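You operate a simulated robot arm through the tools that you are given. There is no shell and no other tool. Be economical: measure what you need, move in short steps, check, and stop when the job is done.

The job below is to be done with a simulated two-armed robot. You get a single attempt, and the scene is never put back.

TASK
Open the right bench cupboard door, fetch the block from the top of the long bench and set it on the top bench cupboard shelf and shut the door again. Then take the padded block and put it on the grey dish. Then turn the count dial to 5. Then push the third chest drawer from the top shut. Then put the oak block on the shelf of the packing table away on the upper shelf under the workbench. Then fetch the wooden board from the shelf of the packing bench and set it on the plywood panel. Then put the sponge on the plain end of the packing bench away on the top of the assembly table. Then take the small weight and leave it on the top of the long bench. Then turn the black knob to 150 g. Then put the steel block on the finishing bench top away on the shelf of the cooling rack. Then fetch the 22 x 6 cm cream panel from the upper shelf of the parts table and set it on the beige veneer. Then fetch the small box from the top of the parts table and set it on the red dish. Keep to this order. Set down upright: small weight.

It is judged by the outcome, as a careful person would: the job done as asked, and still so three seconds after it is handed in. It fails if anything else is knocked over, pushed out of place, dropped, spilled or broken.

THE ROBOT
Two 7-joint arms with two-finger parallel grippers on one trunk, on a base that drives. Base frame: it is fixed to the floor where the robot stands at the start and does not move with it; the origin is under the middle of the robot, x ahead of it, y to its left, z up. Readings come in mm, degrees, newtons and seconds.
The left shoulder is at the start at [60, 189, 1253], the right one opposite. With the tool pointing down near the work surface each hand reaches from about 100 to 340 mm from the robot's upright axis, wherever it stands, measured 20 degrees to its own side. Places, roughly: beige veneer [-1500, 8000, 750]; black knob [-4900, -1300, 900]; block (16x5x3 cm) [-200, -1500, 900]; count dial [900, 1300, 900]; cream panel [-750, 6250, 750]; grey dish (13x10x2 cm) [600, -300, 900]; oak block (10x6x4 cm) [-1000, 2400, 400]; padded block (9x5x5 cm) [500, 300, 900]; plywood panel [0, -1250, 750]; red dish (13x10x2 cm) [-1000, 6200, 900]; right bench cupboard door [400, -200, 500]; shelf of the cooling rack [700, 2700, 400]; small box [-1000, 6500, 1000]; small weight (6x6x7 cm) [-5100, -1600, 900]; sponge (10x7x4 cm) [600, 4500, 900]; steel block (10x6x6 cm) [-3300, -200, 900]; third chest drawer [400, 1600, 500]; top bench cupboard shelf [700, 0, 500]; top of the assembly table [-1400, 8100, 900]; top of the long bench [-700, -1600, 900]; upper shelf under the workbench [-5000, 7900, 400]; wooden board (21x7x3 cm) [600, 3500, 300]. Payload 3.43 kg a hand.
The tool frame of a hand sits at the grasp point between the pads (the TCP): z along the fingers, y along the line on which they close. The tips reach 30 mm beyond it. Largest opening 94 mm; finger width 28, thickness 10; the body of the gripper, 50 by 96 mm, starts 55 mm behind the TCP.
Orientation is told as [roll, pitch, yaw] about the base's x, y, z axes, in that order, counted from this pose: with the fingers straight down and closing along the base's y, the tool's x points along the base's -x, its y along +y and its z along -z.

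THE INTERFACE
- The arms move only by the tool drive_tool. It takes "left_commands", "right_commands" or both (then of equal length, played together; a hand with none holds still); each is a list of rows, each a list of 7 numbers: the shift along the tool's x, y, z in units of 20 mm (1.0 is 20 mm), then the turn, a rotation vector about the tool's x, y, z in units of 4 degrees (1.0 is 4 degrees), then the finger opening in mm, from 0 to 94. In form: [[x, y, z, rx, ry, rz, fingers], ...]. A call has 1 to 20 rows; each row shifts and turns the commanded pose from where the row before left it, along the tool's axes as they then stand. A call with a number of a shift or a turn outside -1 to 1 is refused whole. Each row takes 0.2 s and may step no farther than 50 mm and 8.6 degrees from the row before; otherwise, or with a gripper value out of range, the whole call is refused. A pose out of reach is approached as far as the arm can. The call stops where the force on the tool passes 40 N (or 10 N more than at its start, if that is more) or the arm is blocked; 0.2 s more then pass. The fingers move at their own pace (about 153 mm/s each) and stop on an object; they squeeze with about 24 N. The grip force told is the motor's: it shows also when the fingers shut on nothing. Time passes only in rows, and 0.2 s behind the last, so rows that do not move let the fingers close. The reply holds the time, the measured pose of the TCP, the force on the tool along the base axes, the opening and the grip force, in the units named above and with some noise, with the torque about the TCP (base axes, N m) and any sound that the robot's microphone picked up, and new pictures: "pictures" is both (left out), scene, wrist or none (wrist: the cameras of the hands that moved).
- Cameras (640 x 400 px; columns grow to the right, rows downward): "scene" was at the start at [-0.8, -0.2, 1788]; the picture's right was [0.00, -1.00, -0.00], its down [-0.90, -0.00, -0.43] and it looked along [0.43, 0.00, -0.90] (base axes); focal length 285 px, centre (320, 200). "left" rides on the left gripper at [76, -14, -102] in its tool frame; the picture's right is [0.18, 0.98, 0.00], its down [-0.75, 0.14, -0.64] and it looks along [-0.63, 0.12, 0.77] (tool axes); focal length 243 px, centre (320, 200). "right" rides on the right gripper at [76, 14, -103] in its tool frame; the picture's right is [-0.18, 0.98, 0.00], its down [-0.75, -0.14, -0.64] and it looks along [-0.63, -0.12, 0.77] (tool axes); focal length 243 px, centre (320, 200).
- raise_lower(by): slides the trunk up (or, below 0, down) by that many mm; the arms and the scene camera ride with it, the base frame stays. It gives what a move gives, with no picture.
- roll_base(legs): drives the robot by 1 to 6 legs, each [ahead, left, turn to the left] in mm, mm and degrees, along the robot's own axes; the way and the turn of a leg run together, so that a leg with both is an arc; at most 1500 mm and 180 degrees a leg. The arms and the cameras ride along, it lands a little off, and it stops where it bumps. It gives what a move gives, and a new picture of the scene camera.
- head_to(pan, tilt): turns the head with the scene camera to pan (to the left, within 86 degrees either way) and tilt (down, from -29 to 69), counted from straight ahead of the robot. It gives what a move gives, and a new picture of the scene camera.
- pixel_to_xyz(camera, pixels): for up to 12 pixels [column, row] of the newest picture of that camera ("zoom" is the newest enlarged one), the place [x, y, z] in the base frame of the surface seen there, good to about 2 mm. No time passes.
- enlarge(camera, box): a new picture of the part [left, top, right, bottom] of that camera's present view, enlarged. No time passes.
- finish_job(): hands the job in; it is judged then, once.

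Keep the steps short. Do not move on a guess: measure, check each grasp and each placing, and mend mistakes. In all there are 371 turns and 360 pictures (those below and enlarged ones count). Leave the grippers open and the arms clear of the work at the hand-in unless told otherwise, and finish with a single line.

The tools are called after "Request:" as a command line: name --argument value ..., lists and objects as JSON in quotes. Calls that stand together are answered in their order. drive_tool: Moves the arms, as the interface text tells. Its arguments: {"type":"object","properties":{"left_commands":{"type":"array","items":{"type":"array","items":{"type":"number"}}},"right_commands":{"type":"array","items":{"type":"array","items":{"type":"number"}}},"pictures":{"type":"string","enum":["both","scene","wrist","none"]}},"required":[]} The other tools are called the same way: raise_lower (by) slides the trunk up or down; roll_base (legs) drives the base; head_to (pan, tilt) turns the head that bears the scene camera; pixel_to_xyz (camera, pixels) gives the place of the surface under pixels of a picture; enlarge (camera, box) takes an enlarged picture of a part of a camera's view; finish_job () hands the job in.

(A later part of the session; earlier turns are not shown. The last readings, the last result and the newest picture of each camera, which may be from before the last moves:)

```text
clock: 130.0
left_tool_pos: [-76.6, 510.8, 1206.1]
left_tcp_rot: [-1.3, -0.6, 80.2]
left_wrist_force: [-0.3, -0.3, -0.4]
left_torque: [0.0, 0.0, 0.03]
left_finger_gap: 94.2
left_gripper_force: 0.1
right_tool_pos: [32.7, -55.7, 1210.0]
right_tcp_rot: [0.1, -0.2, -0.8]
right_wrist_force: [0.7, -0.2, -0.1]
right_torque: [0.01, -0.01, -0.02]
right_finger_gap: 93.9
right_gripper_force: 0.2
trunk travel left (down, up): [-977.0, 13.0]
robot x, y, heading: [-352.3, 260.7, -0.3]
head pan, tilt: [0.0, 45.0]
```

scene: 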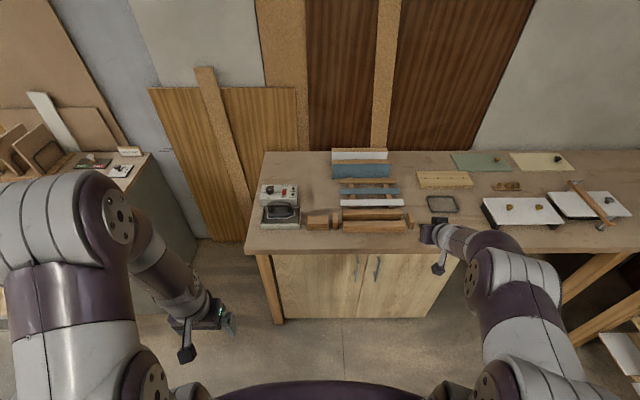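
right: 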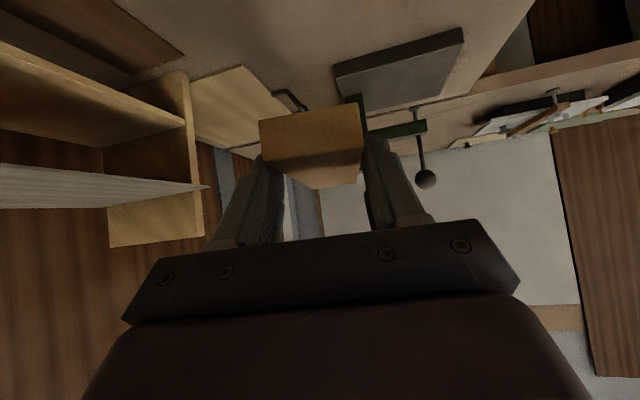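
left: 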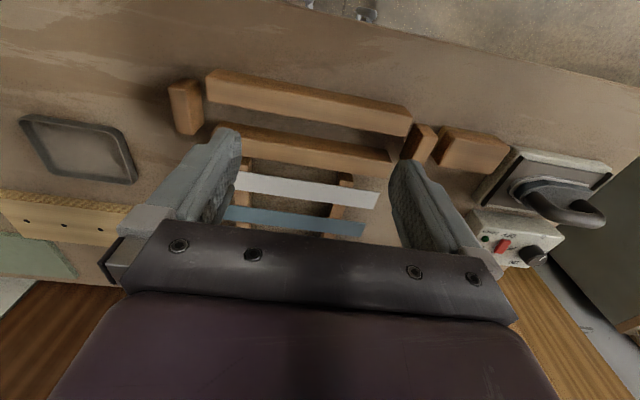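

Yaw works. I drive up to the bench and extend the left hand over the block in the air.

Request:
roll_base --legs '[[380, -150, 0.3]]'

Request:
drive_tool --left_commands '[[0, 0, 0, 0, 0, -0.9, 94], [0, 0, 0, 0, 0, -0.9, 94], [0, 0, 0, 0, 0, -0.7, 94], [0.6, -1, 0, 0, 0, 0, 94], [0.6, -1, 0, 0, 0, 0, 94], [0.6, -1, 0, 0, 0, 0, 94], [0.6, -1, 0, 0, 0, 0, 94], [0.6, -1, 0, 0, 0, 0, 94], [0.6, -1, 0, 0, 0, 0, 94], [0.6, -1, 0, 0, 0, 0, 94], [0.6, -1, 0, 0, 0, 0, 94]]' --pictures "scene"

```text
clock: 132.5
left_tool_pos: [306.0, 371.8, 1203.6]
left_tcp_rot: [-1.3, -0.5, 81.2]
left_wrist_force: [1.0, 0.0, 1.1]
left_torque: [0.01, 0.02, 0.0]
left_finger_gap: 93.9
left_gripper_force: 0.0
right_tool_pos: [428.5, -193.7, 1210.9]
right_tcp_rot: [0.0, -0.2, 0.5]
right_wrist_force: [-0.3, 0.0, 0.7]
right_torque: [-0.01, 0.0, 0.01]
right_finger_gap: 93.8
right_gripper_force: 0.1
trunk travel left (down, up): [-977.0, 13.0]
robot x, y, heading: [36.9, 116.9, 0.7]
head pan, tilt: [0.0, 45.0]
```

scene: 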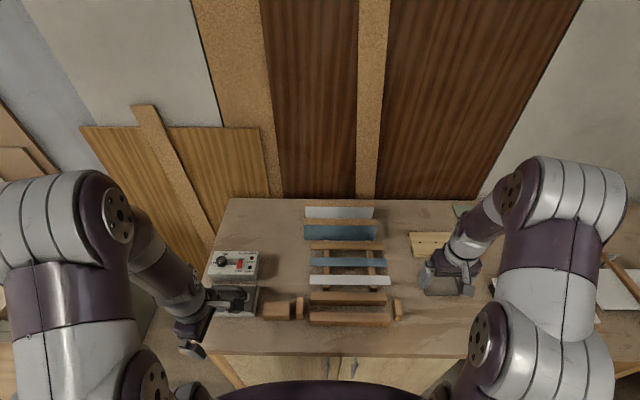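

```text
clock: 134.9
left_tool_pos: [472.9, 275.6, 1203.0]
left_tcp_rot: [-1.2, -0.4, 91.2]
left_wrist_force: [-0.7, 0.4, 0.2]
left_torque: [-0.03, 0.0, -0.01]
left_finger_gap: 94.0
left_gripper_force: 0.1
right_tool_pos: [430.5, -194.4, 1208.7]
right_tcp_rot: [0.1, -0.1, 0.4]
right_wrist_force: [0.2, 0.8, -0.8]
right_torque: [-0.02, 0.0, -0.01]
right_finger_gap: 94.0
right_gripper_force: 0.1
trunk travel left (down, up): [-977.0, 13.0]
robot x, y, heading: [36.6, 114.2, 0.6]
head pan, tilt: [0.0, 45.0]
```

scene: 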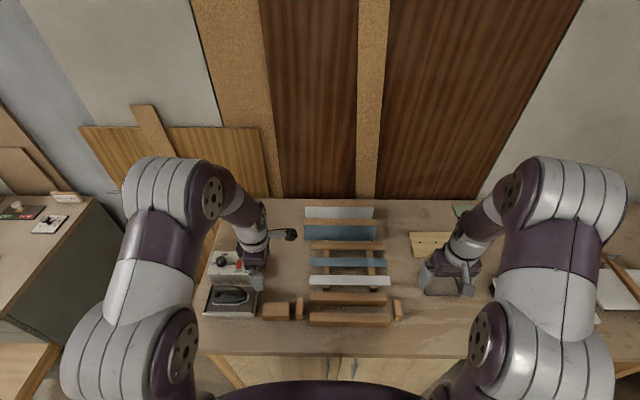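

The yawed hand reaches over the block. I align to (467,263) and descend by arm.

Request:
drive_tool --left_commands '[[0.65, 0.3, 0.5, 0, 0, 0, 94], [0, 0, 1, 0, 0, 0, 94], [0, 0, 1, 0, 0, 0, 94], [0, 0, 1, 0, 0, 0, 94], [0, 0, 1, 0, 0, 0, 94], [0, 0, 1, 0, 0, 0, 94], [0, 0, 1, 0, 0, 0, 94], [0, 0, 1, 0, 0, 0, 94], [0, 0, 1, 0, 0, 0, 94]]' --pictures "wrist"

```text
clock: 136.9
left_tool_pos: [467.8, 265.6, 1035.6]
left_tcp_rot: [-1.1, -0.4, 91.1]
left_wrist_force: [-0.6, 0.5, 0.1]
left_torque: [0.0, -0.01, 0.03]
left_finger_gap: 93.9
left_gripper_force: 0.0
right_tool_pos: [430.5, -194.0, 1210.5]
right_tcp_rot: [0.1, -0.2, 0.4]
right_wrist_force: [-1.2, -0.6, 0.2]
right_torque: [-0.02, -0.04, 0.01]
right_finger_gap: 94.0
right_gripper_force: 0.1
trunk travel left (down, up): [-977.0, 13.0]
robot x, y, heading: [39.7, 115.3, 0.7]
head pan, tilt: [0.0, 45.0]
```

left: 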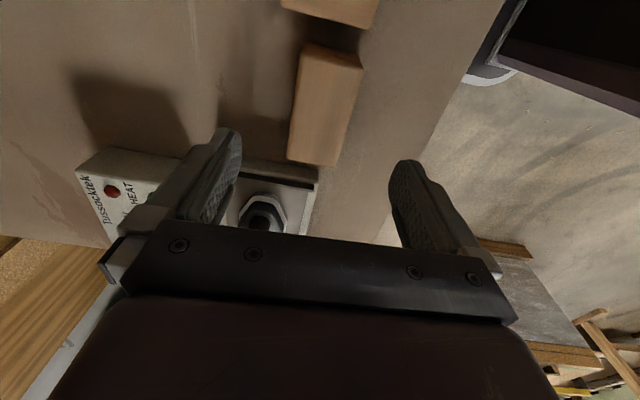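

Aligned between the fingers. Descend 99 mm and grip.

Request:
drive_tool --left_commands '[[0, 0, 1, 0, 0, 0, 94], [0, 0, 1, 0, 0, 0, 94], [0, 0, 1, 0, 0, 0, 94], [0, 0, 1, 0, 0, 0, 94], [0, 0, 0.95, 0, 0, 0, 94], [0, 0, 0, 0, 0, 0, 60], [0, 0, 0, 0, 0, 0, 30], [0, 0, 0, 0, 0, 0, 30]]' --pictures "wrist"

```text
clock: 138.7
left_tool_pos: [468.3, 267.1, 936.3]
left_tcp_rot: [-1.3, -0.4, 91.2]
left_wrist_force: [0.5, 0.4, 0.5]
left_torque: [-0.02, 0.0, 0.01]
left_finger_gap: 52.1
left_gripper_force: 24.0
right_tool_pos: [431.0, -194.4, 1210.5]
right_tcp_rot: [0.1, -0.1, 0.4]
right_wrist_force: [0.4, 0.4, -0.1]
right_torque: [-0.02, -0.02, -0.01]
right_finger_gap: 94.0
right_gripper_force: 0.1
trunk travel left (down, up): [-977.0, 13.0]
robot x, y, heading: [38.3, 116.3, 0.6]
head pan, tilt: [0.0, 45.0]
```

left: 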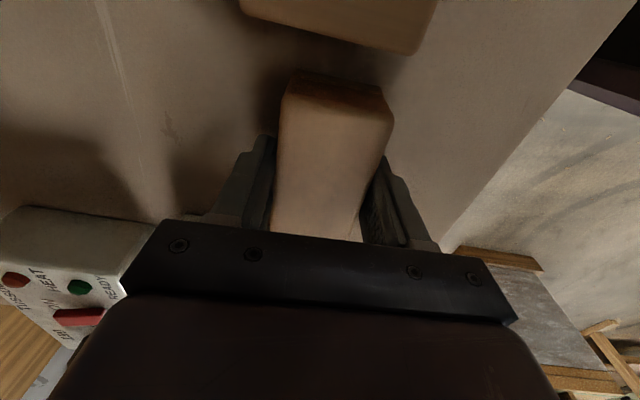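

Gripped at 52 mm. I lift 160 mm and drive right to the dish.

Request:
drive_tool --left_commands '[[0, 0, -1, 0, 0, 0, 30], [0, 0, -1, 0, 0, 0, 30], [0, 0, -1, 0, 0, 0, 30], [0, 0, -1, 0, 0, 0, 30], [0, 0, -1, 0, 0, 0, 30], [0, 0, -1, 0, 0, 0, 30], [0, 0, -1, 0, 0, 0, 30], [0, 0, -1, 0, 0, 0, 30]]' --pictures "none"

Request:
roll_base --legs '[[0, -600, -0.6]]'

```text
clock: 140.5
left_tool_pos: [465.8, 263.5, 1099.6]
left_tcp_rot: [-1.3, -0.3, 91.2]
left_wrist_force: [-0.3, -0.1, -1.7]
left_torque: [-0.05, 0.0, -0.01]
left_finger_gap: 52.1
left_gripper_force: 24.2
right_tool_pos: [430.0, -194.3, 1209.2]
right_tcp_rot: [0.1, 0.0, 0.4]
right_wrist_force: [-0.1, 0.2, -0.3]
right_torque: [-0.01, 0.0, 0.04]
right_finger_gap: 93.9
right_gripper_force: 0.1
trunk travel left (down, up): [-977.0, 13.0]
robot x, y, heading: [35.2, 117.2, 0.5]
head pan, tilt: [0.0, 45.0]
```

```text
clock: 143.9
left_tool_pos: [473.1, -341.4, 1098.6]
left_tcp_rot: [-1.3, -0.4, 91.4]
left_wrist_force: [0.1, -0.1, -1.3]
left_torque: [0.01, 0.02, -0.01]
left_finger_gap: 52.0
left_gripper_force: 23.3
right_tool_pos: [437.6, -800.2, 1210.1]
right_tcp_rot: [0.0, -0.1, 0.5]
right_wrist_force: [1.0, 0.2, 0.6]
right_torque: [0.0, 0.02, 0.02]
right_finger_gap: 94.1
right_gripper_force: 0.1
trunk travel left (down, up): [-977.0, 13.0]
robot x, y, heading: [48.3, -487.0, 0.8]
head pan, tilt: [0.0, 45.0]
```

scene: 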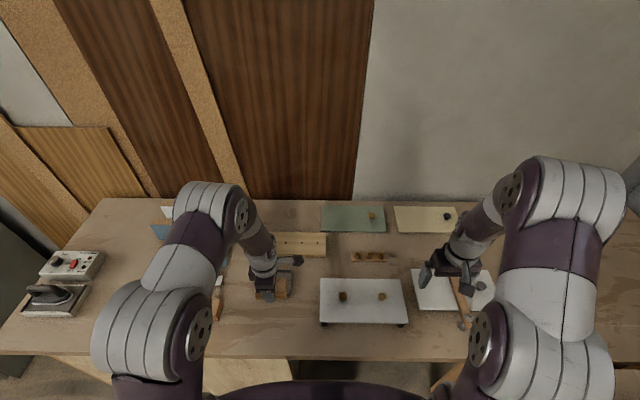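

The hand hides the dish; I use the left wrist camera.

Request:
enlarge --camera "left" --box '[0, 0, 640, 400]'

```text
1.00 times, centred on (320, 200) of left (not enlarged: the box is as wide or as high as the picture)
```

zoom: 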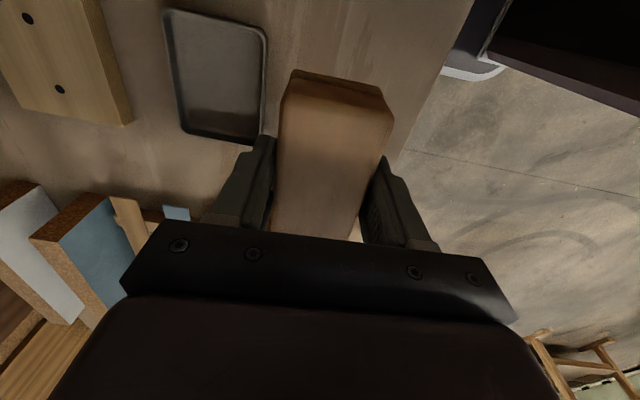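

Request:
pixel_to_xyz --camera "left" --pixels '[[167, 14], [263, 37], [258, 142], [183, 128], [215, 75], [222, 110], [200, 40], [120, 120], [300, 30]]'

```text
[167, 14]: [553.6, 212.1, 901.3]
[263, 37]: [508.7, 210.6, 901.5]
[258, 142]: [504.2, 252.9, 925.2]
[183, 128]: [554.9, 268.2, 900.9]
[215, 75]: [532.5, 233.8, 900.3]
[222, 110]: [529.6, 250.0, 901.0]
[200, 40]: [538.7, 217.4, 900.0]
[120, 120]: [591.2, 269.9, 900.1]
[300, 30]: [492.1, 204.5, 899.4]
```

That referred to the older left picture; I use the zoom picture instead.

Request:
pixel_to_xyz --camera "zoom" --pixels '[[167, 14], [263, 37], [258, 142], [183, 128], [215, 75], [222, 110], [200, 40], [125, 115], [290, 40]]'

```text
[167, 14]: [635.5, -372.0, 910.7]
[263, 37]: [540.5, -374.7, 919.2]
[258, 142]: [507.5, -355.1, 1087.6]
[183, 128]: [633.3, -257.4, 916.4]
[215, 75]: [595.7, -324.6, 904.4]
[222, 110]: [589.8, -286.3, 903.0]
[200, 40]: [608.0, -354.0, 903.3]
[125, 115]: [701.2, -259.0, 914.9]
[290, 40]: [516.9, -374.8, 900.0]
```

Dish spans x 540–640, y −257…−380, floor 904. Target TCP (590,−316). I drive 60 ahead, 26 left, and extend the arm 57.

Request:
roll_base --legs '[[60, 26, -0.8]]'

Request:
drive_tool --left_commands '[[0, -0.95, 0, 0, 0, 0, 30], [0, -0.95, 0, 0, 0, 0, 30], [0, -0.95, 0, 0, 0, 0, 30]]' --pictures "none"

```text
clock: 144.9
left_tool_pos: [528.7, -326.0, 1101.9]
left_tcp_rot: [-1.5, -0.5, 90.4]
left_wrist_force: [-0.5, 0.0, -1.7]
left_torque: [0.01, -0.01, -0.01]
left_finger_gap: 52.0
left_gripper_force: 23.8
right_tool_pos: [484.6, -785.0, 1211.1]
right_tcp_rot: [0.2, -0.5, -0.3]
right_wrist_force: [0.1, 0.3, 0.1]
right_torque: [0.04, -0.04, 0.0]
right_finger_gap: 93.9
right_gripper_force: 0.2
trunk travel left (down, up): [-977.0, 13.0]
robot x, y, heading: [104.4, -467.9, 0.1]
head pan, tilt: [0.0, 45.0]
```

scene: 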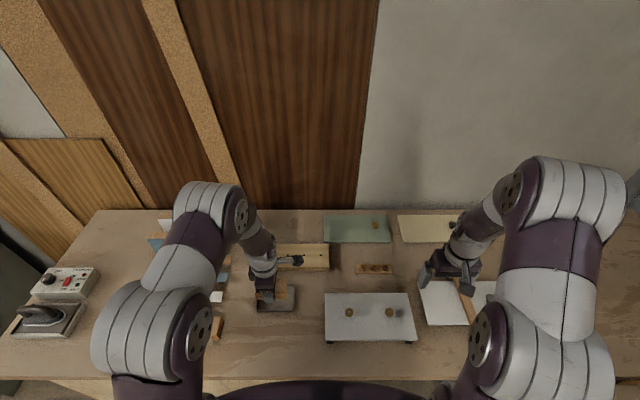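

```text
clock: 145.7
left_tool_pos: [596.2, -322.3, 1100.8]
left_tcp_rot: [-1.1, -0.4, 90.5]
left_wrist_force: [0.6, 0.0, -1.3]
left_torque: [-0.05, 0.04, 0.0]
left_finger_gap: 52.0
left_gripper_force: 23.5
right_tool_pos: [494.9, -781.4, 1209.2]
right_tcp_rot: [0.0, 0.0, -0.3]
right_wrist_force: [0.7, 0.8, -0.5]
right_torque: [-0.04, 0.03, -0.02]
right_finger_gap: 94.1
right_gripper_force: 0.0
trunk travel left (down, up): [-977.0, 13.0]
robot x, y, heading: [104.9, -467.2, -0.3]
head pan, tilt: [0.0, 45.0]
```

Fine alignment and descent toward the dish.

Request:
drive_tool --left_commands '[[-0.3, 0.3, 0.9, 0, 0, 0, 30], [0, 0, 1, 0, 0, 0, 30], [0, 0, 1, 0, 0, 0, 30], [0, 0, 1, 0, 0, 0, 30], [0, 0, 1, 0, 0, 0, 30], [0, 0, 1, 0, 0, 0, 30], [0, 0, 1, 0, 0, 0, 30]]' --pictures "wrist"

```text
clock: 147.3
left_tool_pos: [589.5, -315.3, 961.7]
left_tcp_rot: [-1.4, -0.3, 90.4]
left_wrist_force: [0.1, 0.3, -0.4]
left_torque: [0.01, 0.02, -0.02]
left_finger_gap: 52.2
left_gripper_force: 23.7
right_tool_pos: [493.0, -780.5, 1210.1]
right_tcp_rot: [0.1, 0.0, -0.2]
right_wrist_force: [0.2, 0.5, 0.9]
right_torque: [-0.01, 0.0, -0.01]
right_finger_gap: 93.9
right_gripper_force: 0.1
trunk travel left (down, up): [-977.0, 13.0]
robot x, y, heading: [110.8, -468.2, -0.2]
head pan, tilt: [0.0, 45.0]
```

left: 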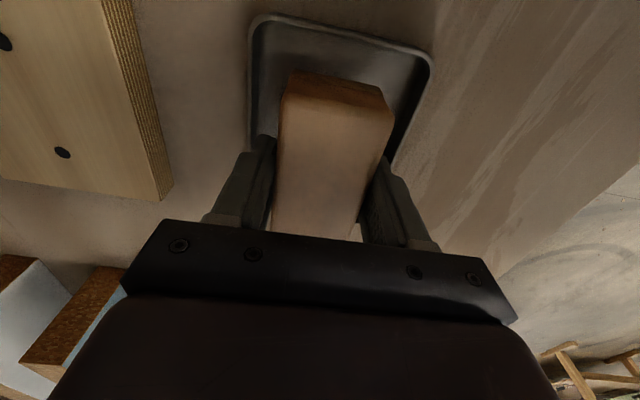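

Request:
pixel_to_xyz --camera "left" --pixels '[[250, 70], [428, 75], [340, 27], [265, 20], [250, 140], [393, 155], [335, 82], [288, 80], [384, 92]]'

```text
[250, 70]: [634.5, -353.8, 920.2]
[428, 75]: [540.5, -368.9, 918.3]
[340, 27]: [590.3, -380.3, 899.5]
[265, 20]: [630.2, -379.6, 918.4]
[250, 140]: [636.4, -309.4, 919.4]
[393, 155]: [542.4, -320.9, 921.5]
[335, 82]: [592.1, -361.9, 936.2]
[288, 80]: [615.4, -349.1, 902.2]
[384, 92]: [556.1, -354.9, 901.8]
```

Well centred in the dish. I lower 20 mm, then slightly more to contact.

Request:
drive_tool --left_commands '[[0, 0, 0.9, 0, 0, 0, 30], [0, 0, 0.15, 0, 0, 0, 30], [0, 0, 0, 0, 0, 0, 30]]' --pictures "none"

```text
clock: 148.1
left_tool_pos: [589.8, -316.8, 941.2]
left_tcp_rot: [-1.4, -0.4, 90.4]
left_wrist_force: [1.1, 1.0, -1.7]
left_torque: [0.0, 0.03, 0.01]
left_finger_gap: 52.1
left_gripper_force: 24.0
right_tool_pos: [493.9, -781.4, 1209.4]
right_tcp_rot: [0.1, -0.1, -0.3]
right_wrist_force: [0.6, 0.3, 0.0]
right_torque: [0.01, 0.02, 0.03]
right_finger_gap: 93.9
right_gripper_force: 0.0
trunk travel left (down, up): [-977.0, 13.0]
robot x, y, heading: [104.3, -466.1, 0.2]
head pan, tilt: [0.0, 45.0]
```

Request:
drive_tool --left_commands '[[0, 0, 0.1, 0, 0, 0, 30], [0, 0, 0.1, 0, 0, 0, 30], [0, 0, 0, 0, 0, 0, 30]]' --pictures "none"

```text
clock: 148.9
left_tool_pos: [591.4, -317.0, 940.4]
left_tcp_rot: [-1.7, -0.4, 90.4]
left_wrist_force: [2.3, -0.2, 21.1]
left_torque: [0.03, 0.11, -0.01]
left_finger_gap: 51.9
left_gripper_force: 23.6
right_tool_pos: [491.2, -782.2, 1211.0]
right_tcp_rot: [0.1, -0.1, -0.3]
right_wrist_force: [0.0, -0.1, 0.0]
right_torque: [-0.01, 0.01, 0.01]
right_finger_gap: 94.2
right_gripper_force: 0.1
trunk travel left (down, up): [-977.0, 13.0]
robot x, y, heading: [106.5, -466.2, -0.1]
head pan, tilt: [0.0, 45.0]
```

Firm contact (21 N). I back up 2 mm, open slightly to 62 mm and lift.

Request:
drive_tool --left_commands '[[0, 0, -0.08, 0, 0, 0, 30], [0, 0, 0, 0, 0, 0, 64], [0, 0, 0, 0, 0, 0, 64], [0, 0, -0.5, 0, 0, 0, 64], [0, 0, -1, 0, 0, 0, 64], [0, 0, -1, 0, 0, 0, 64], [0, 0, -1, 0, 0, 0, 94], [0, 0, -1, 0, 0, 0, 94], [0, 0, -1, 0, 0, 0, 94]]' --pictures "wrist"

```text
clock: 150.9
left_tool_pos: [587.7, -316.3, 1049.3]
left_tcp_rot: [-1.2, -0.4, 90.4]
left_wrist_force: [0.2, -0.7, -1.1]
left_torque: [0.0, 0.02, 0.0]
left_finger_gap: 94.0
left_gripper_force: 0.0
right_tool_pos: [491.8, -782.3, 1209.9]
right_tcp_rot: [0.1, -0.1, -0.3]
right_wrist_force: [-0.5, -0.8, 1.2]
right_torque: [0.01, -0.02, 0.01]
right_finger_gap: 93.9
right_gripper_force: 0.1
trunk travel left (down, up): [-977.0, 13.0]
robot x, y, heading: [105.2, -464.9, -0.2]
head pan, tilt: [0.0, 45.0]
```

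left: 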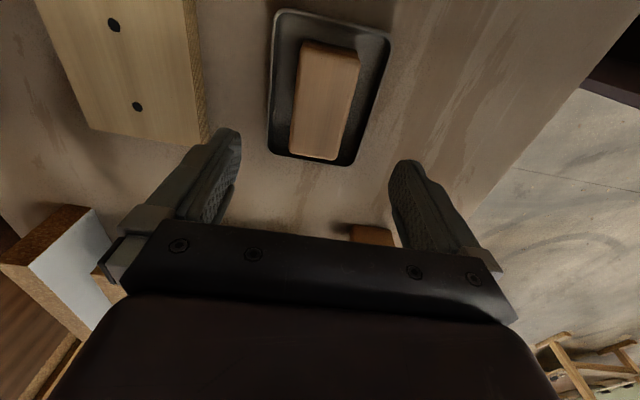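

The padded block sits inside the grey dish. Next the count dial. I lift and pull the left arm back, then back away and drive left toward the chest.

Request:
drive_tool --left_commands '[[0, 0.9, -1, 0, 0, 0, 94], [0, 0.9, -1, 0, 0, 0, 94], [0, 0.9, -1, 0, 0, 0, 94], [0, 0.9, -1, 0, 0, 0, 94], [0, 0.9, -1, 0, 0, 0, 94], [0, 0.9, -1, 0, 0, 0, 94], [0, 0.9, -1, 0, 0, 0, 94], [0, 0.9, 0, 0, 0, 0, 94], [0, 0.9, 0, 0, 0, 0, 94]]' --pictures "none"

Request:
roll_base --legs '[[-420, 0, 0], [0, 1300, 0]]'

Request:
head_to --pan 20 --tilt 40

```text
clock: 152.9
left_tool_pos: [419.3, -319.4, 1185.4]
left_tcp_rot: [-1.3, -0.4, 90.5]
left_wrist_force: [0.1, 0.6, -0.8]
left_torque: [0.01, 0.01, 0.01]
left_finger_gap: 94.0
left_gripper_force: 0.1
right_tool_pos: [491.8, -782.1, 1211.6]
right_tcp_rot: [0.1, 0.0, -0.3]
right_wrist_force: [-0.1, -0.1, -0.4]
right_torque: [-0.02, -0.04, -0.02]
right_finger_gap: 93.9
right_gripper_force: 0.1
trunk travel left (down, up): [-977.0, 13.0]
robot x, y, heading: [104.6, -472.5, -0.1]
head pan, tilt: [0.0, 45.0]
```

```text
clock: 161.6
left_tool_pos: [-23.0, 973.7, 1184.9]
left_tcp_rot: [-1.4, -0.4, 92.3]
left_wrist_force: [0.8, -1.3, 0.6]
left_torque: [0.0, -0.01, 0.0]
left_finger_gap: 94.2
left_gripper_force: 0.0
right_tool_pos: [64.3, 515.1, 1209.3]
right_tcp_rot: [0.1, -0.1, 1.6]
right_wrist_force: [0.4, 0.0, 0.2]
right_torque: [0.02, 0.0, -0.01]
right_finger_gap: 94.0
right_gripper_force: 0.0
trunk travel left (down, up): [-977.0, 13.0]
robot x, y, heading: [-335.3, 812.8, 1.9]
head pan, tilt: [0.0, 45.0]
```

scene: 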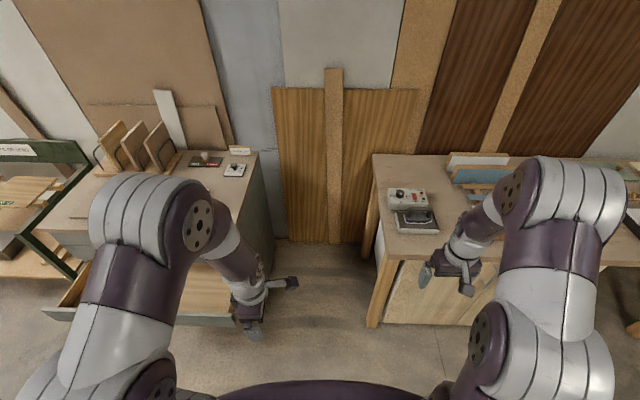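

```text
clock: 162.4
left_tool_pos: [-20.7, 974.5, 1185.2]
left_tcp_rot: [-1.3, -0.4, 92.4]
left_wrist_force: [1.0, -0.3, -0.6]
left_torque: [-0.01, 0.0, 0.02]
left_finger_gap: 94.0
left_gripper_force: 0.0
right_tool_pos: [64.3, 515.3, 1210.3]
right_tcp_rot: [0.0, -0.1, 1.6]
right_wrist_force: [-1.1, -0.1, -1.0]
right_torque: [0.0, 0.0, 0.0]
right_finger_gap: 93.9
right_gripper_force: 0.2
trunk travel left (down, up): [-977.0, 13.0]
robot x, y, heading: [-333.8, 815.7, 1.9]
head pan, tilt: [20.0, 40.0]
```

scene: 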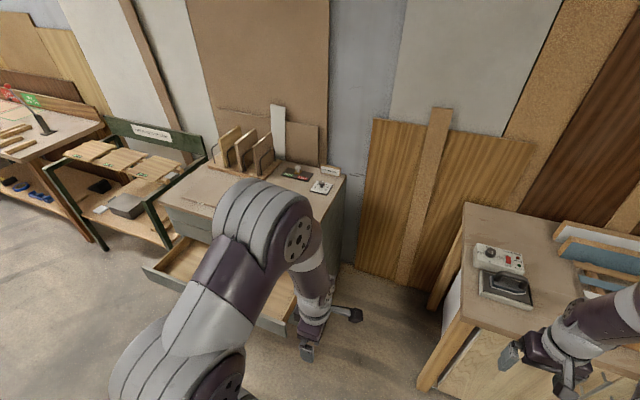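

Request:
enlarge --camera "scene" --box '[265, 150, 361, 210]'

Request:
pixel_to_xyz --camera "scene" --pixels '[[322, 184], [318, 192], [298, 172], [341, 178], [331, 169], [322, 240], [440, 300], [460, 230], [400, 260], [360, 255], [296, 318]]'

```text
6.67 times, centred on (313, 180) of scene
```

zoom: 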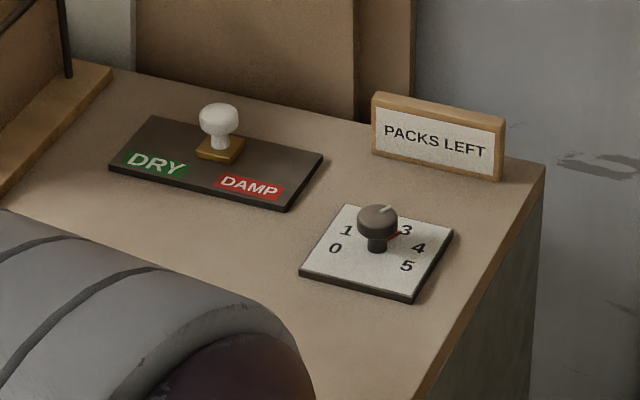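

```text
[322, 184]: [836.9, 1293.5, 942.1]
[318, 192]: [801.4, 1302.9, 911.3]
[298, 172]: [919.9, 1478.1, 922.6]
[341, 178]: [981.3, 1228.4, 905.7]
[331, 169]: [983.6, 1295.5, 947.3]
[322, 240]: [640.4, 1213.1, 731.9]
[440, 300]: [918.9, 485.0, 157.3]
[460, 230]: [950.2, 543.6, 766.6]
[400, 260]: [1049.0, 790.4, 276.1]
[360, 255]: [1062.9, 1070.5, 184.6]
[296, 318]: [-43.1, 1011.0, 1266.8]
```

Count dial at (837,1293), knob top z≈942. The gap between bench (y≈545) and chest (y=1213) fits the robot. I drive in to x≈400, y≈880.

Request:
roll_base --legs '[[0, 0, -1.9], [420, 65, 0]]'

Request:
roll_base --legs '[[310, 0, 0]]'

Request:
head_to --pan 45 --tilt 52

```text
clock: 165.4
left_tool_pos: [406.2, 1022.5, 1186.4]
left_tcp_rot: [-1.2, -0.5, 90.0]
left_wrist_force: [0.1, -0.4, -0.3]
left_torque: [0.02, -0.01, -0.01]
left_finger_gap: 94.2
left_gripper_force: 0.1
right_tool_pos: [474.6, 560.6, 1210.6]
right_tcp_rot: [0.1, -0.2, -0.7]
right_wrist_force: [-0.1, 0.0, -0.5]
right_torque: [0.0, -0.05, 0.03]
right_finger_gap: 94.1
right_gripper_force: 0.0
trunk travel left (down, up): [-977.0, 13.0]
robot x, y, heading: [90.4, 879.3, -0.5]
head pan, tilt: [20.0, 40.0]
```

scene: 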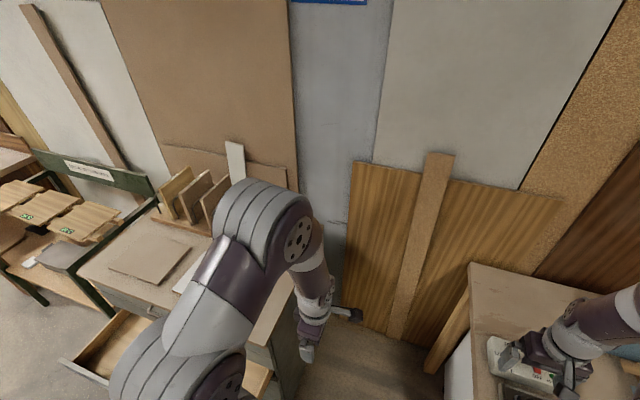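

```text
clock: 167.5
left_tool_pos: [712.8, 1023.1, 1186.0]
left_tcp_rot: [-1.2, -0.5, 90.3]
left_wrist_force: [-0.4, -0.5, 0.5]
left_torque: [-0.03, -0.01, -0.01]
left_finger_gap: 94.1
left_gripper_force: 0.1
right_tool_pos: [783.2, 562.0, 1210.5]
right_tcp_rot: [0.1, -0.3, -0.4]
right_wrist_force: [-0.3, 0.0, 0.2]
right_torque: [0.03, -0.03, 0.0]
right_finger_gap: 94.1
right_gripper_force: 0.1
trunk travel left (down, up): [-977.0, 13.0]
robot x, y, heading: [400.7, 874.2, -0.2]
head pan, tilt: [20.0, 40.0]
```

scene: 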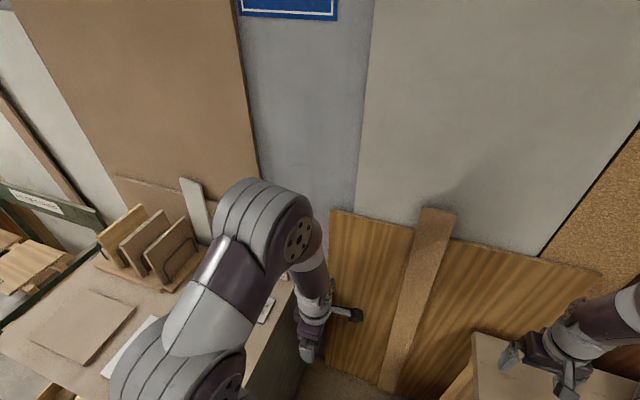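

```text
clock: 168.4
left_tool_pos: [715.4, 1023.2, 1184.4]
left_tcp_rot: [-1.2, -0.4, 90.3]
left_wrist_force: [0.1, 0.1, -0.4]
left_torque: [-0.02, 0.01, 0.01]
left_finger_gap: 93.9
left_gripper_force: 0.0
right_tool_pos: [786.0, 561.5, 1209.3]
right_tcp_rot: [0.1, 0.0, -0.4]
right_wrist_force: [-0.1, 0.3, 0.8]
right_torque: [0.01, 0.02, 0.01]
right_finger_gap: 94.1
right_gripper_force: 0.0
trunk travel left (down, up): [-977.0, 13.0]
robot x, y, heading: [397.4, 875.9, -0.1]
head pan, tilt: [45.0, 52.0]
```

scene: 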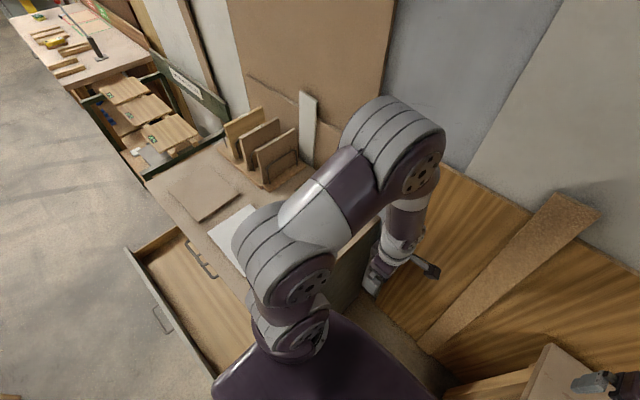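

The shoulder hides the dial, so I move the left hand nearer and use its camera.

Request:
drive_tool --left_commands '[[-1, -1, 0, 0, 0, 0, 94], [-1, -1, 0, 0, 0, 0, 94], [-1, -1, 0, 0, 0, 0, 94], [-1, -1, 0, 0, 0, 0, 94], [-1, -1, 0, 0, 0, 0, 94], [-1, -1, 0, 0, 0, 0, 94], [-1, 0, 0, 0, 0, 0, 94]]' --pictures "wrist"

```text
clock: 170.0
left_tool_pos: [834.0, 1165.3, 1189.1]
left_tcp_rot: [-1.2, -0.5, 90.3]
left_wrist_force: [-0.2, 0.0, -0.9]
left_torque: [-0.01, -0.01, 0.01]
left_finger_gap: 94.0
left_gripper_force: 0.0
right_tool_pos: [785.0, 560.8, 1209.5]
right_tcp_rot: [0.0, -0.2, -0.4]
right_wrist_force: [0.0, -0.3, 0.3]
right_torque: [0.0, -0.01, 0.03]
right_finger_gap: 93.8
right_gripper_force: 0.0
trunk travel left (down, up): [-977.0, 13.0]
robot x, y, heading: [398.1, 874.7, -0.2]
head pan, tilt: [45.0, 52.0]
```

left: 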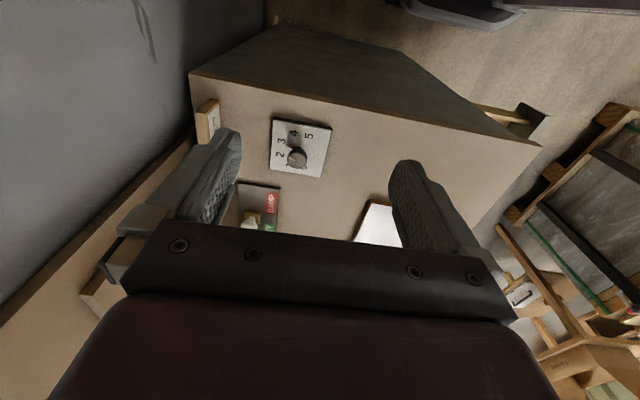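

Request:
enlarge --camera "left" --box '[260, 110, 340, 185]'

Request:
pixel_to_xyz --camera "left" --pixels '[[297, 153], [296, 162], [277, 121], [328, 130], [322, 174], [273, 168], [281, 153], [308, 135]]'

```text
5.33 times, centred on (300, 148) of left
```

zoom: 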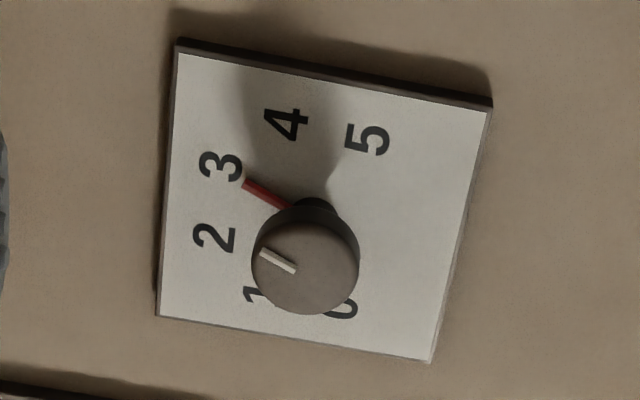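

```text
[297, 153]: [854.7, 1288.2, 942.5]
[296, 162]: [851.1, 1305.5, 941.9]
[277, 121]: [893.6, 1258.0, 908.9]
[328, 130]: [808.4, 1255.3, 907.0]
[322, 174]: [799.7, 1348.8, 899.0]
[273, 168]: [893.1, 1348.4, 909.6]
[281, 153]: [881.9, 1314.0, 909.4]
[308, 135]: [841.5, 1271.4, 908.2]
```

The pointer (red) now points to 3. I measure labels, pointer and knob.

Request:
pixel_to_xyz --camera "zoom" --pixels '[[220, 165], [287, 123], [367, 140], [213, 238], [248, 295], [345, 310], [245, 184], [282, 206], [305, 262], [305, 215], [355, 262], [255, 262]]'

```text
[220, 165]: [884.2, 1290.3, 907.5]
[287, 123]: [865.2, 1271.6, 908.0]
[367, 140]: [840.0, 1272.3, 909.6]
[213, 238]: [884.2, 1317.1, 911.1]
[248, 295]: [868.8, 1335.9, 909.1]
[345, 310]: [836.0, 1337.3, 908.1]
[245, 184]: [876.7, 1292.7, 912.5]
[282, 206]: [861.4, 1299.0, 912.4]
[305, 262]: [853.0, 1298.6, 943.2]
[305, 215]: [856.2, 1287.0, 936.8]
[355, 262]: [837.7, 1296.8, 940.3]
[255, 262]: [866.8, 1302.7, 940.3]
```

Dial centre (852.7,1304), label spacing 45°; 5 lies 90° clockwise (seen from above) from 3. I move over the knob, closing slightly, staying above at z≈1000.

Request:
drive_tool --left_commands '[[-1, -0.9, 0, -0.3, 0.125, 0, 94], [-1, 0, 0, 0, 0, 0, 94], [-1, 0, 0, 0, 0, 0, 94], [-1, 0, 0, 0, 0, 0, 94], [-1, 0, 0.5, 0, 0, 0, 94], [-1, 0, 1, 0, 0, 0, 94], [-0.93, 0, 1, 0, 0, 0, 94], [0, 0, 1, 0, 0, 0, 94], [0, 0, 1, 0, 0, 0, 94], [0, 0, 1, 0, 0, 0, 94], [0, 0, 1, 0, 0, 0, 94], [0, 0, 1, 0, 0, 0, 94], [0, 0, 1, 0, 0, 0, 94]]' --pictures "wrist"

```text
clock: 172.8
left_tool_pos: [852.6, 1302.6, 1018.6]
left_tcp_rot: [0.0, 0.1, 90.3]
left_wrist_force: [0.6, 0.1, 0.4]
left_torque: [0.01, 0.03, -0.02]
left_finger_gap: 94.0
left_gripper_force: 0.0
right_tool_pos: [786.1, 563.0, 1209.7]
right_tcp_rot: [0.2, 0.0, -0.4]
right_wrist_force: [-0.1, 0.7, 0.6]
right_torque: [0.02, 0.0, 0.02]
right_finger_gap: 94.4
right_gripper_force: 0.1
trunk travel left (down, up): [-977.0, 13.0]
robot x, y, heading: [399.7, 878.5, -0.2]
head pan, tilt: [45.0, 52.0]
```

left: 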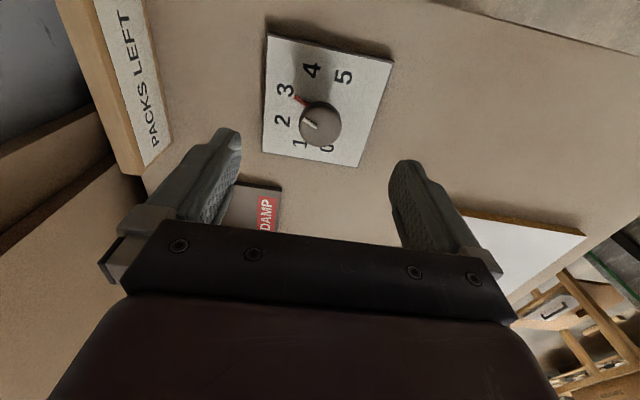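

Request:
pixel_to_xyz --camera "left" --pixels '[[320, 124], [301, 124], [340, 126], [320, 106], [319, 142], [264, 153], [360, 166], [393, 61], [268, 36]]'

```text
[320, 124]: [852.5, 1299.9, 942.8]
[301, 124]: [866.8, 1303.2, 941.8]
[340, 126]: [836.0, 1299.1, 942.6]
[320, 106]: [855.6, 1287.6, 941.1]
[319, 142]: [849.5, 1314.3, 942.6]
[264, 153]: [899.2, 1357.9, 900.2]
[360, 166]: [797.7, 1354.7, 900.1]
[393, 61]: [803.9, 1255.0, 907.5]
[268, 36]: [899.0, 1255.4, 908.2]
```

Aligned. I descend to z≈950 and grip the knob.

Request:
drive_tool --left_commands '[[0, 0, 1, 0, 0, 0, 70], [0, 0, 1, 0, 0, 0, 60], [0, 0, 1, 0, 0, 0, 60], [0, 0, 0.43, 0, 0, 0, 60], [0, 0, 0, 0, 0, 0, 30], [0, 0, 0, 0, 0, 0, 10], [0, 0, 0, 0, 0, 0, 10]]' --pictures "wrist"

```text
clock: 174.4
left_tool_pos: [853.0, 1303.3, 948.7]
left_tcp_rot: [0.0, 0.1, 90.2]
left_wrist_force: [-3.6, -0.7, -2.8]
left_torque: [0.01, 0.02, 0.0]
left_finger_gap: 33.3
left_gripper_force: 44.9
right_tool_pos: [785.9, 562.1, 1211.3]
right_tcp_rot: [0.1, -0.2, -0.5]
right_wrist_force: [0.0, 0.2, 0.4]
right_torque: [-0.01, -0.02, 0.01]
right_finger_gap: 94.1
right_gripper_force: 0.1
trunk travel left (down, up): [-977.0, 13.0]
robot x, y, heading: [401.3, 878.3, -0.5]
head pan, tilt: [45.0, 52.0]
```

left: 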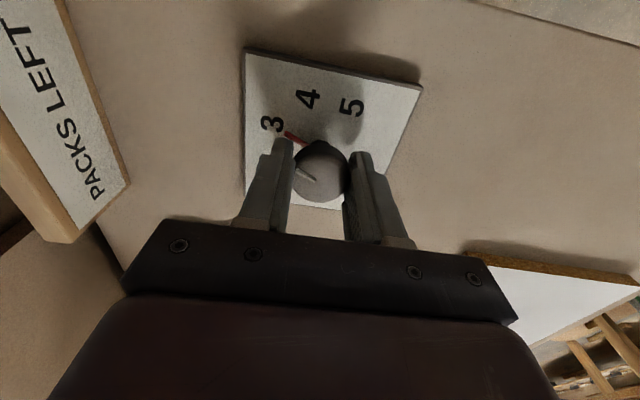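

Knob gripped. I turn clockwise 80° first and check.

Request:
drive_tool --left_commands '[[0, 0, 0, 0, 0, 1, 10], [0, 0, 0, 0, 0, 1, 10], [0, 0, 0, 0, 0, 1, 10], [0, 0, 0, 0, 0, 1, 10], [0, 0, 0, 0, 0, 1, 10], [0, 0, 0, 0, 0, 1, 10], [0, 0, 0, 0, 0, 1, 10], [0, 0, 0, 0, 0, 1, 10], [0, 0, 0, 0, 0, 1, 10], [0, 0, 0, 0, 0, 1, 10], [0, 0, 0, 0, 0, 1, 10], [0, 0, 0, 0, 0, 1, 10], [0, 0, 0, 0, 0, 1, 10], [0, 0, 0, 0, 0, 1, 10], [0, 0, 0, 0, 0, 1, 10], [0, 0, 0, 0, 0, 1, 10], [0, 0, 0, 0, 0, 1, 10], [0, 0, 0, 0, 0, 1, 10], [0, 0, 0, 0, 0, 1, 10], [0, 0, 0, 0, 0, 1, 10]]' --pictures "wrist"

```text
clock: 178.6
left_tool_pos: [851.8, 1304.3, 949.4]
left_tcp_rot: [-0.3, 0.1, 10.3]
left_wrist_force: [-11.0, 2.8, -28.0]
left_torque: [-0.14, 0.98, 0.01]
left_finger_gap: 33.3
left_gripper_force: 44.8
right_tool_pos: [786.0, 563.5, 1210.2]
right_tcp_rot: [0.0, 0.0, -0.3]
right_wrist_force: [-0.5, 0.2, 0.2]
right_torque: [-0.01, 0.01, 0.03]
right_finger_gap: 94.2
right_gripper_force: 0.0
trunk travel left (down, up): [-977.0, 13.0]
robot x, y, heading: [398.4, 878.1, -0.4]
head pan, tilt: [45.0, 52.0]
```

left: 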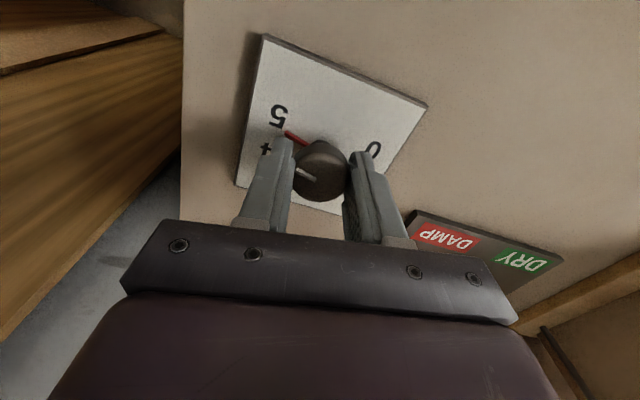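

Pointer nearly at 5. I turn 9° more, release and lift to check.

Request:
drive_tool --left_commands '[[0, 0, 0, 0, 0, 1, 10], [0, 0, 0, 0, 0, 1, 10], [0, 0, 0, 0, 0, 0.3, 10], [0, 0, 0, 0, 0, 0, 60], [0, 0, 0, 0, 0, 0, 70], [0, 0, -0.5, 0, 0, 0, 70], [0, 0, -1, 0, 0, 0, 70], [0, 0, -1, 0, 0, 0, 70], [0, 0, -1, 0, 0, 0, 70], [0.5, 0, -1, 0, 0, 0, 94], [0.5, 0, -1, 0, 0, 0, 94]]' --pictures "wrist"

Request:
enlarge --camera "left" --box '[230, 20, 430, 150]'

```text
clock: 181.0
left_tool_pos: [831.9, 1301.6, 1062.7]
left_tcp_rot: [-0.1, 0.0, 1.1]
left_wrist_force: [0.1, -0.6, 0.1]
left_torque: [0.0, 0.0, -0.01]
left_finger_gap: 93.8
left_gripper_force: 0.0
right_tool_pos: [784.1, 560.9, 1209.7]
right_tcp_rot: [0.0, -0.2, -0.3]
right_wrist_force: [0.3, 0.4, -0.7]
right_torque: [0.0, -0.01, 0.0]
right_finger_gap: 93.7
right_gripper_force: 0.0
trunk travel left (down, up): [-977.0, 13.0]
robot x, y, heading: [400.4, 876.1, -0.4]
head pan, tilt: [45.0, 52.0]
```

left: 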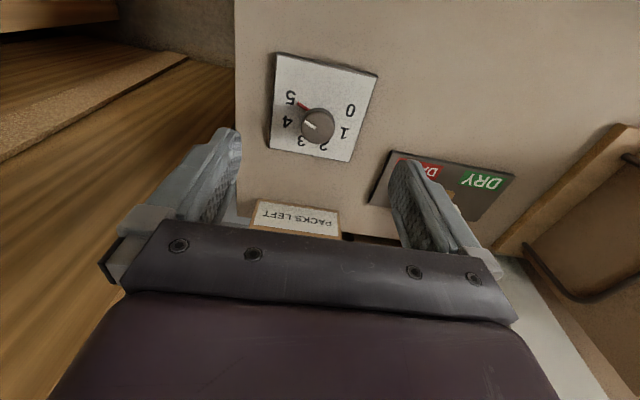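

```text
3.08 times, centred on (330, 85) of left
```

zoom: 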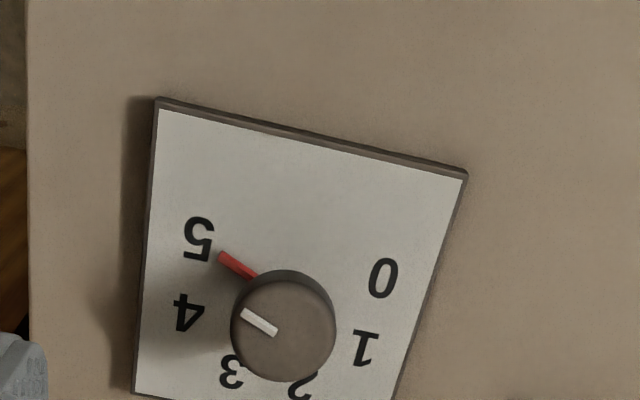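

Request:
pixel_to_xyz --camera "zoom" --pixels '[[198, 240], [222, 258], [250, 272], [382, 278], [188, 314], [283, 328], [365, 347]]'

```text
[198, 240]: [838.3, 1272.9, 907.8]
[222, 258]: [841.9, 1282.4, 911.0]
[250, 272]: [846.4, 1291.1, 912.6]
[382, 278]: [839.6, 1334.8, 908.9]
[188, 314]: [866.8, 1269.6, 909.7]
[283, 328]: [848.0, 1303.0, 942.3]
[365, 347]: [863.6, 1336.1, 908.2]
```

The pointer is at −115°, matching label 5 (−114.5°). Next the drawer. I lift and retract the left arm and back out of the gap.

Request:
drive_tool --left_commands '[[0, -1, -1, 0, 0, 0, 94], [0, -1, -1, 0, 0, 0, 94], [0, -1, -1, 0, 0, 0, 94], [0, -1, -1, 0, 0, 0, 94], [0, -1, -1, 0, 0, 0, 94], [0.5, -1, -1, 0, 0, 0, 94], [1, -1, 0, 0, 0, 0, 94], [1, -1, 0, 0, 0, 0, 94], [1, 0, 0, 0, 0, 0, 94]]' --pictures "none"

Request:
roll_base --legs '[[-900, 0, 0.4]]'

Request:
head_to --pan 45 --tilt 40

```text
clock: 183.0
left_tool_pos: [764.9, 1142.3, 1181.8]
left_tcp_rot: [0.0, -0.1, 1.1]
left_wrist_force: [-0.3, -1.0, -0.5]
left_torque: [-0.04, -0.01, -0.01]
left_finger_gap: 94.1
left_gripper_force: 0.0
right_tool_pos: [784.5, 561.6, 1210.0]
right_tcp_rot: [0.1, -0.1, -0.4]
right_wrist_force: [0.5, 0.4, 0.4]
right_torque: [0.01, 0.0, 0.03]
right_finger_gap: 94.2
right_gripper_force: 0.0
trunk travel left (down, up): [-977.0, 13.0]
robot x, y, heading: [400.8, 876.3, -0.3]
head pan, tilt: [45.0, 52.0]
```

```text
clock: 187.8
left_tool_pos: [-146.6, 1145.2, 1181.5]
left_tcp_rot: [0.0, 0.0, 0.6]
left_wrist_force: [0.3, 0.3, -0.7]
left_torque: [-0.01, 0.01, 0.01]
left_finger_gap: 93.9
left_gripper_force: 0.0
right_tool_pos: [-132.0, 565.3, 1209.5]
right_tcp_rot: [0.0, -0.1, -1.0]
right_wrist_force: [-0.2, 0.0, -0.3]
right_torque: [-0.03, -0.02, 0.02]
right_finger_gap: 94.3
right_gripper_force: 0.0
trunk travel left (down, up): [-977.0, 13.0]
robot x, y, heading: [-515.4, 883.9, -0.8]
head pan, tilt: [45.0, 52.0]
```

scene: 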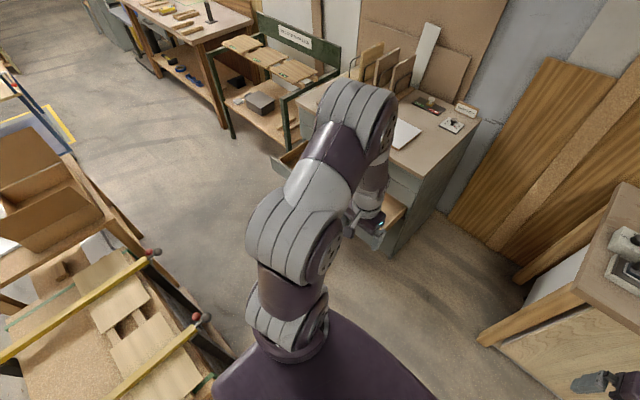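

```text
clock: 188.5
left_tool_pos: [-147.2, 1146.2, 1180.8]
left_tcp_rot: [0.0, -0.1, 0.7]
left_wrist_force: [0.1, 0.0, 0.4]
left_torque: [0.01, 0.03, 0.01]
left_finger_gap: 93.9
left_gripper_force: 0.1
right_tool_pos: [-134.0, 565.4, 1209.3]
right_tcp_rot: [0.1, 0.0, -1.0]
right_wrist_force: [-0.8, 0.1, 0.6]
right_torque: [0.01, 0.0, 0.0]
right_finger_gap: 94.0
right_gripper_force: 0.0
trunk travel left (down, up): [-977.0, 13.0]
robot x, y, heading: [-516.7, 884.7, -0.8]
head pan, tilt: [45.0, 40.0]
```

scene: 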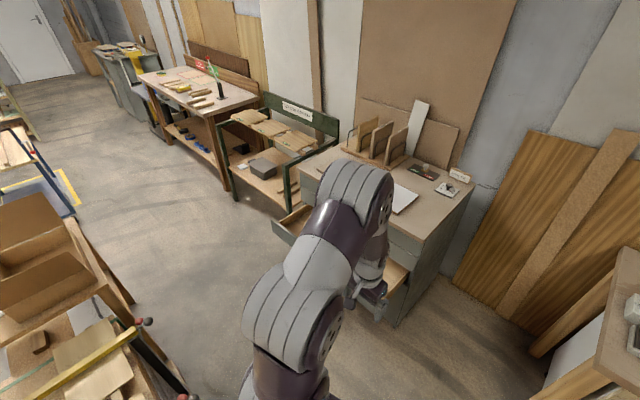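

I lower the trunk for the drawer and look.

Request:
raise_lower --by -400

Request:
head_to --pan 52 --tilt 32

```text
clock: 192.3
left_tool_pos: [-148.0, 1144.9, 781.0]
left_tcp_rot: [-0.1, -0.1, 0.5]
left_wrist_force: [0.1, -0.7, 0.7]
left_torque: [0.02, -0.02, 0.01]
left_finger_gap: 94.1
left_gripper_force: 0.1
right_tool_pos: [-133.3, 565.3, 810.4]
right_tcp_rot: [0.2, -0.1, -0.9]
right_wrist_force: [-1.0, 0.1, 0.7]
right_torque: [0.01, 0.01, -0.05]
right_finger_gap: 94.0
right_gripper_force: 0.0
trunk travel left (down, up): [-577.0, 413.0]
robot x, y, heading: [-514.1, 882.1, -0.5]
head pan, tilt: [45.0, 40.0]
```

```text
clock: 193.0
left_tool_pos: [-147.6, 1145.5, 782.2]
left_tcp_rot: [-0.1, -0.1, 0.6]
left_wrist_force: [0.8, -0.1, 0.1]
left_torque: [0.01, 0.0, 0.0]
left_finger_gap: 94.0
left_gripper_force: 0.1
right_tool_pos: [-132.3, 564.8, 809.0]
right_tcp_rot: [0.0, -0.1, -1.1]
right_wrist_force: [0.0, -1.0, -0.3]
right_torque: [-0.02, -0.02, 0.0]
right_finger_gap: 93.8
right_gripper_force: 0.0
trunk travel left (down, up): [-577.0, 413.0]
robot x, y, heading: [-516.7, 886.1, -0.6]
head pan, tilt: [52.0, 32.0]
```

scene: 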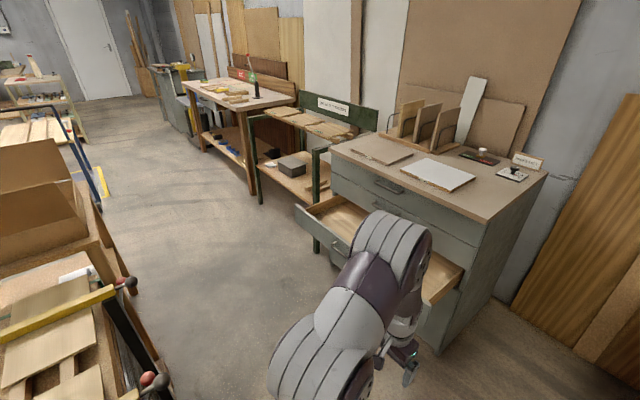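

Request:
enlarge --camera "scene" --box '[280, 130, 520, 290]'

Request:
pixel_to_xyz --camera "scene" --pixels '[[300, 212], [320, 232], [340, 250], [298, 228], [335, 243], [440, 270], [388, 183], [335, 160], [480, 200], [150, 380], [100, 195]]'

```text
2.50 times, centred on (400, 210) of scene
```

zoom: 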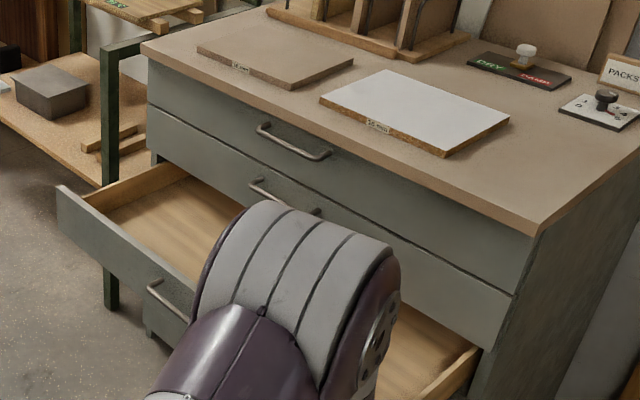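

```text
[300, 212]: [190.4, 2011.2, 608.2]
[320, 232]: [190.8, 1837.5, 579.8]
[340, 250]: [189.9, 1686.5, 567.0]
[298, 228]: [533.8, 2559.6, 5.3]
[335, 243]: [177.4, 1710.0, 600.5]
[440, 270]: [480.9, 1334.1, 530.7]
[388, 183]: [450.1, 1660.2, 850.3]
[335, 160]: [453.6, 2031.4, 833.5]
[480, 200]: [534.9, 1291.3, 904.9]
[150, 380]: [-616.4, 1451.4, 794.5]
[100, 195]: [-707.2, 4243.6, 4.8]
```

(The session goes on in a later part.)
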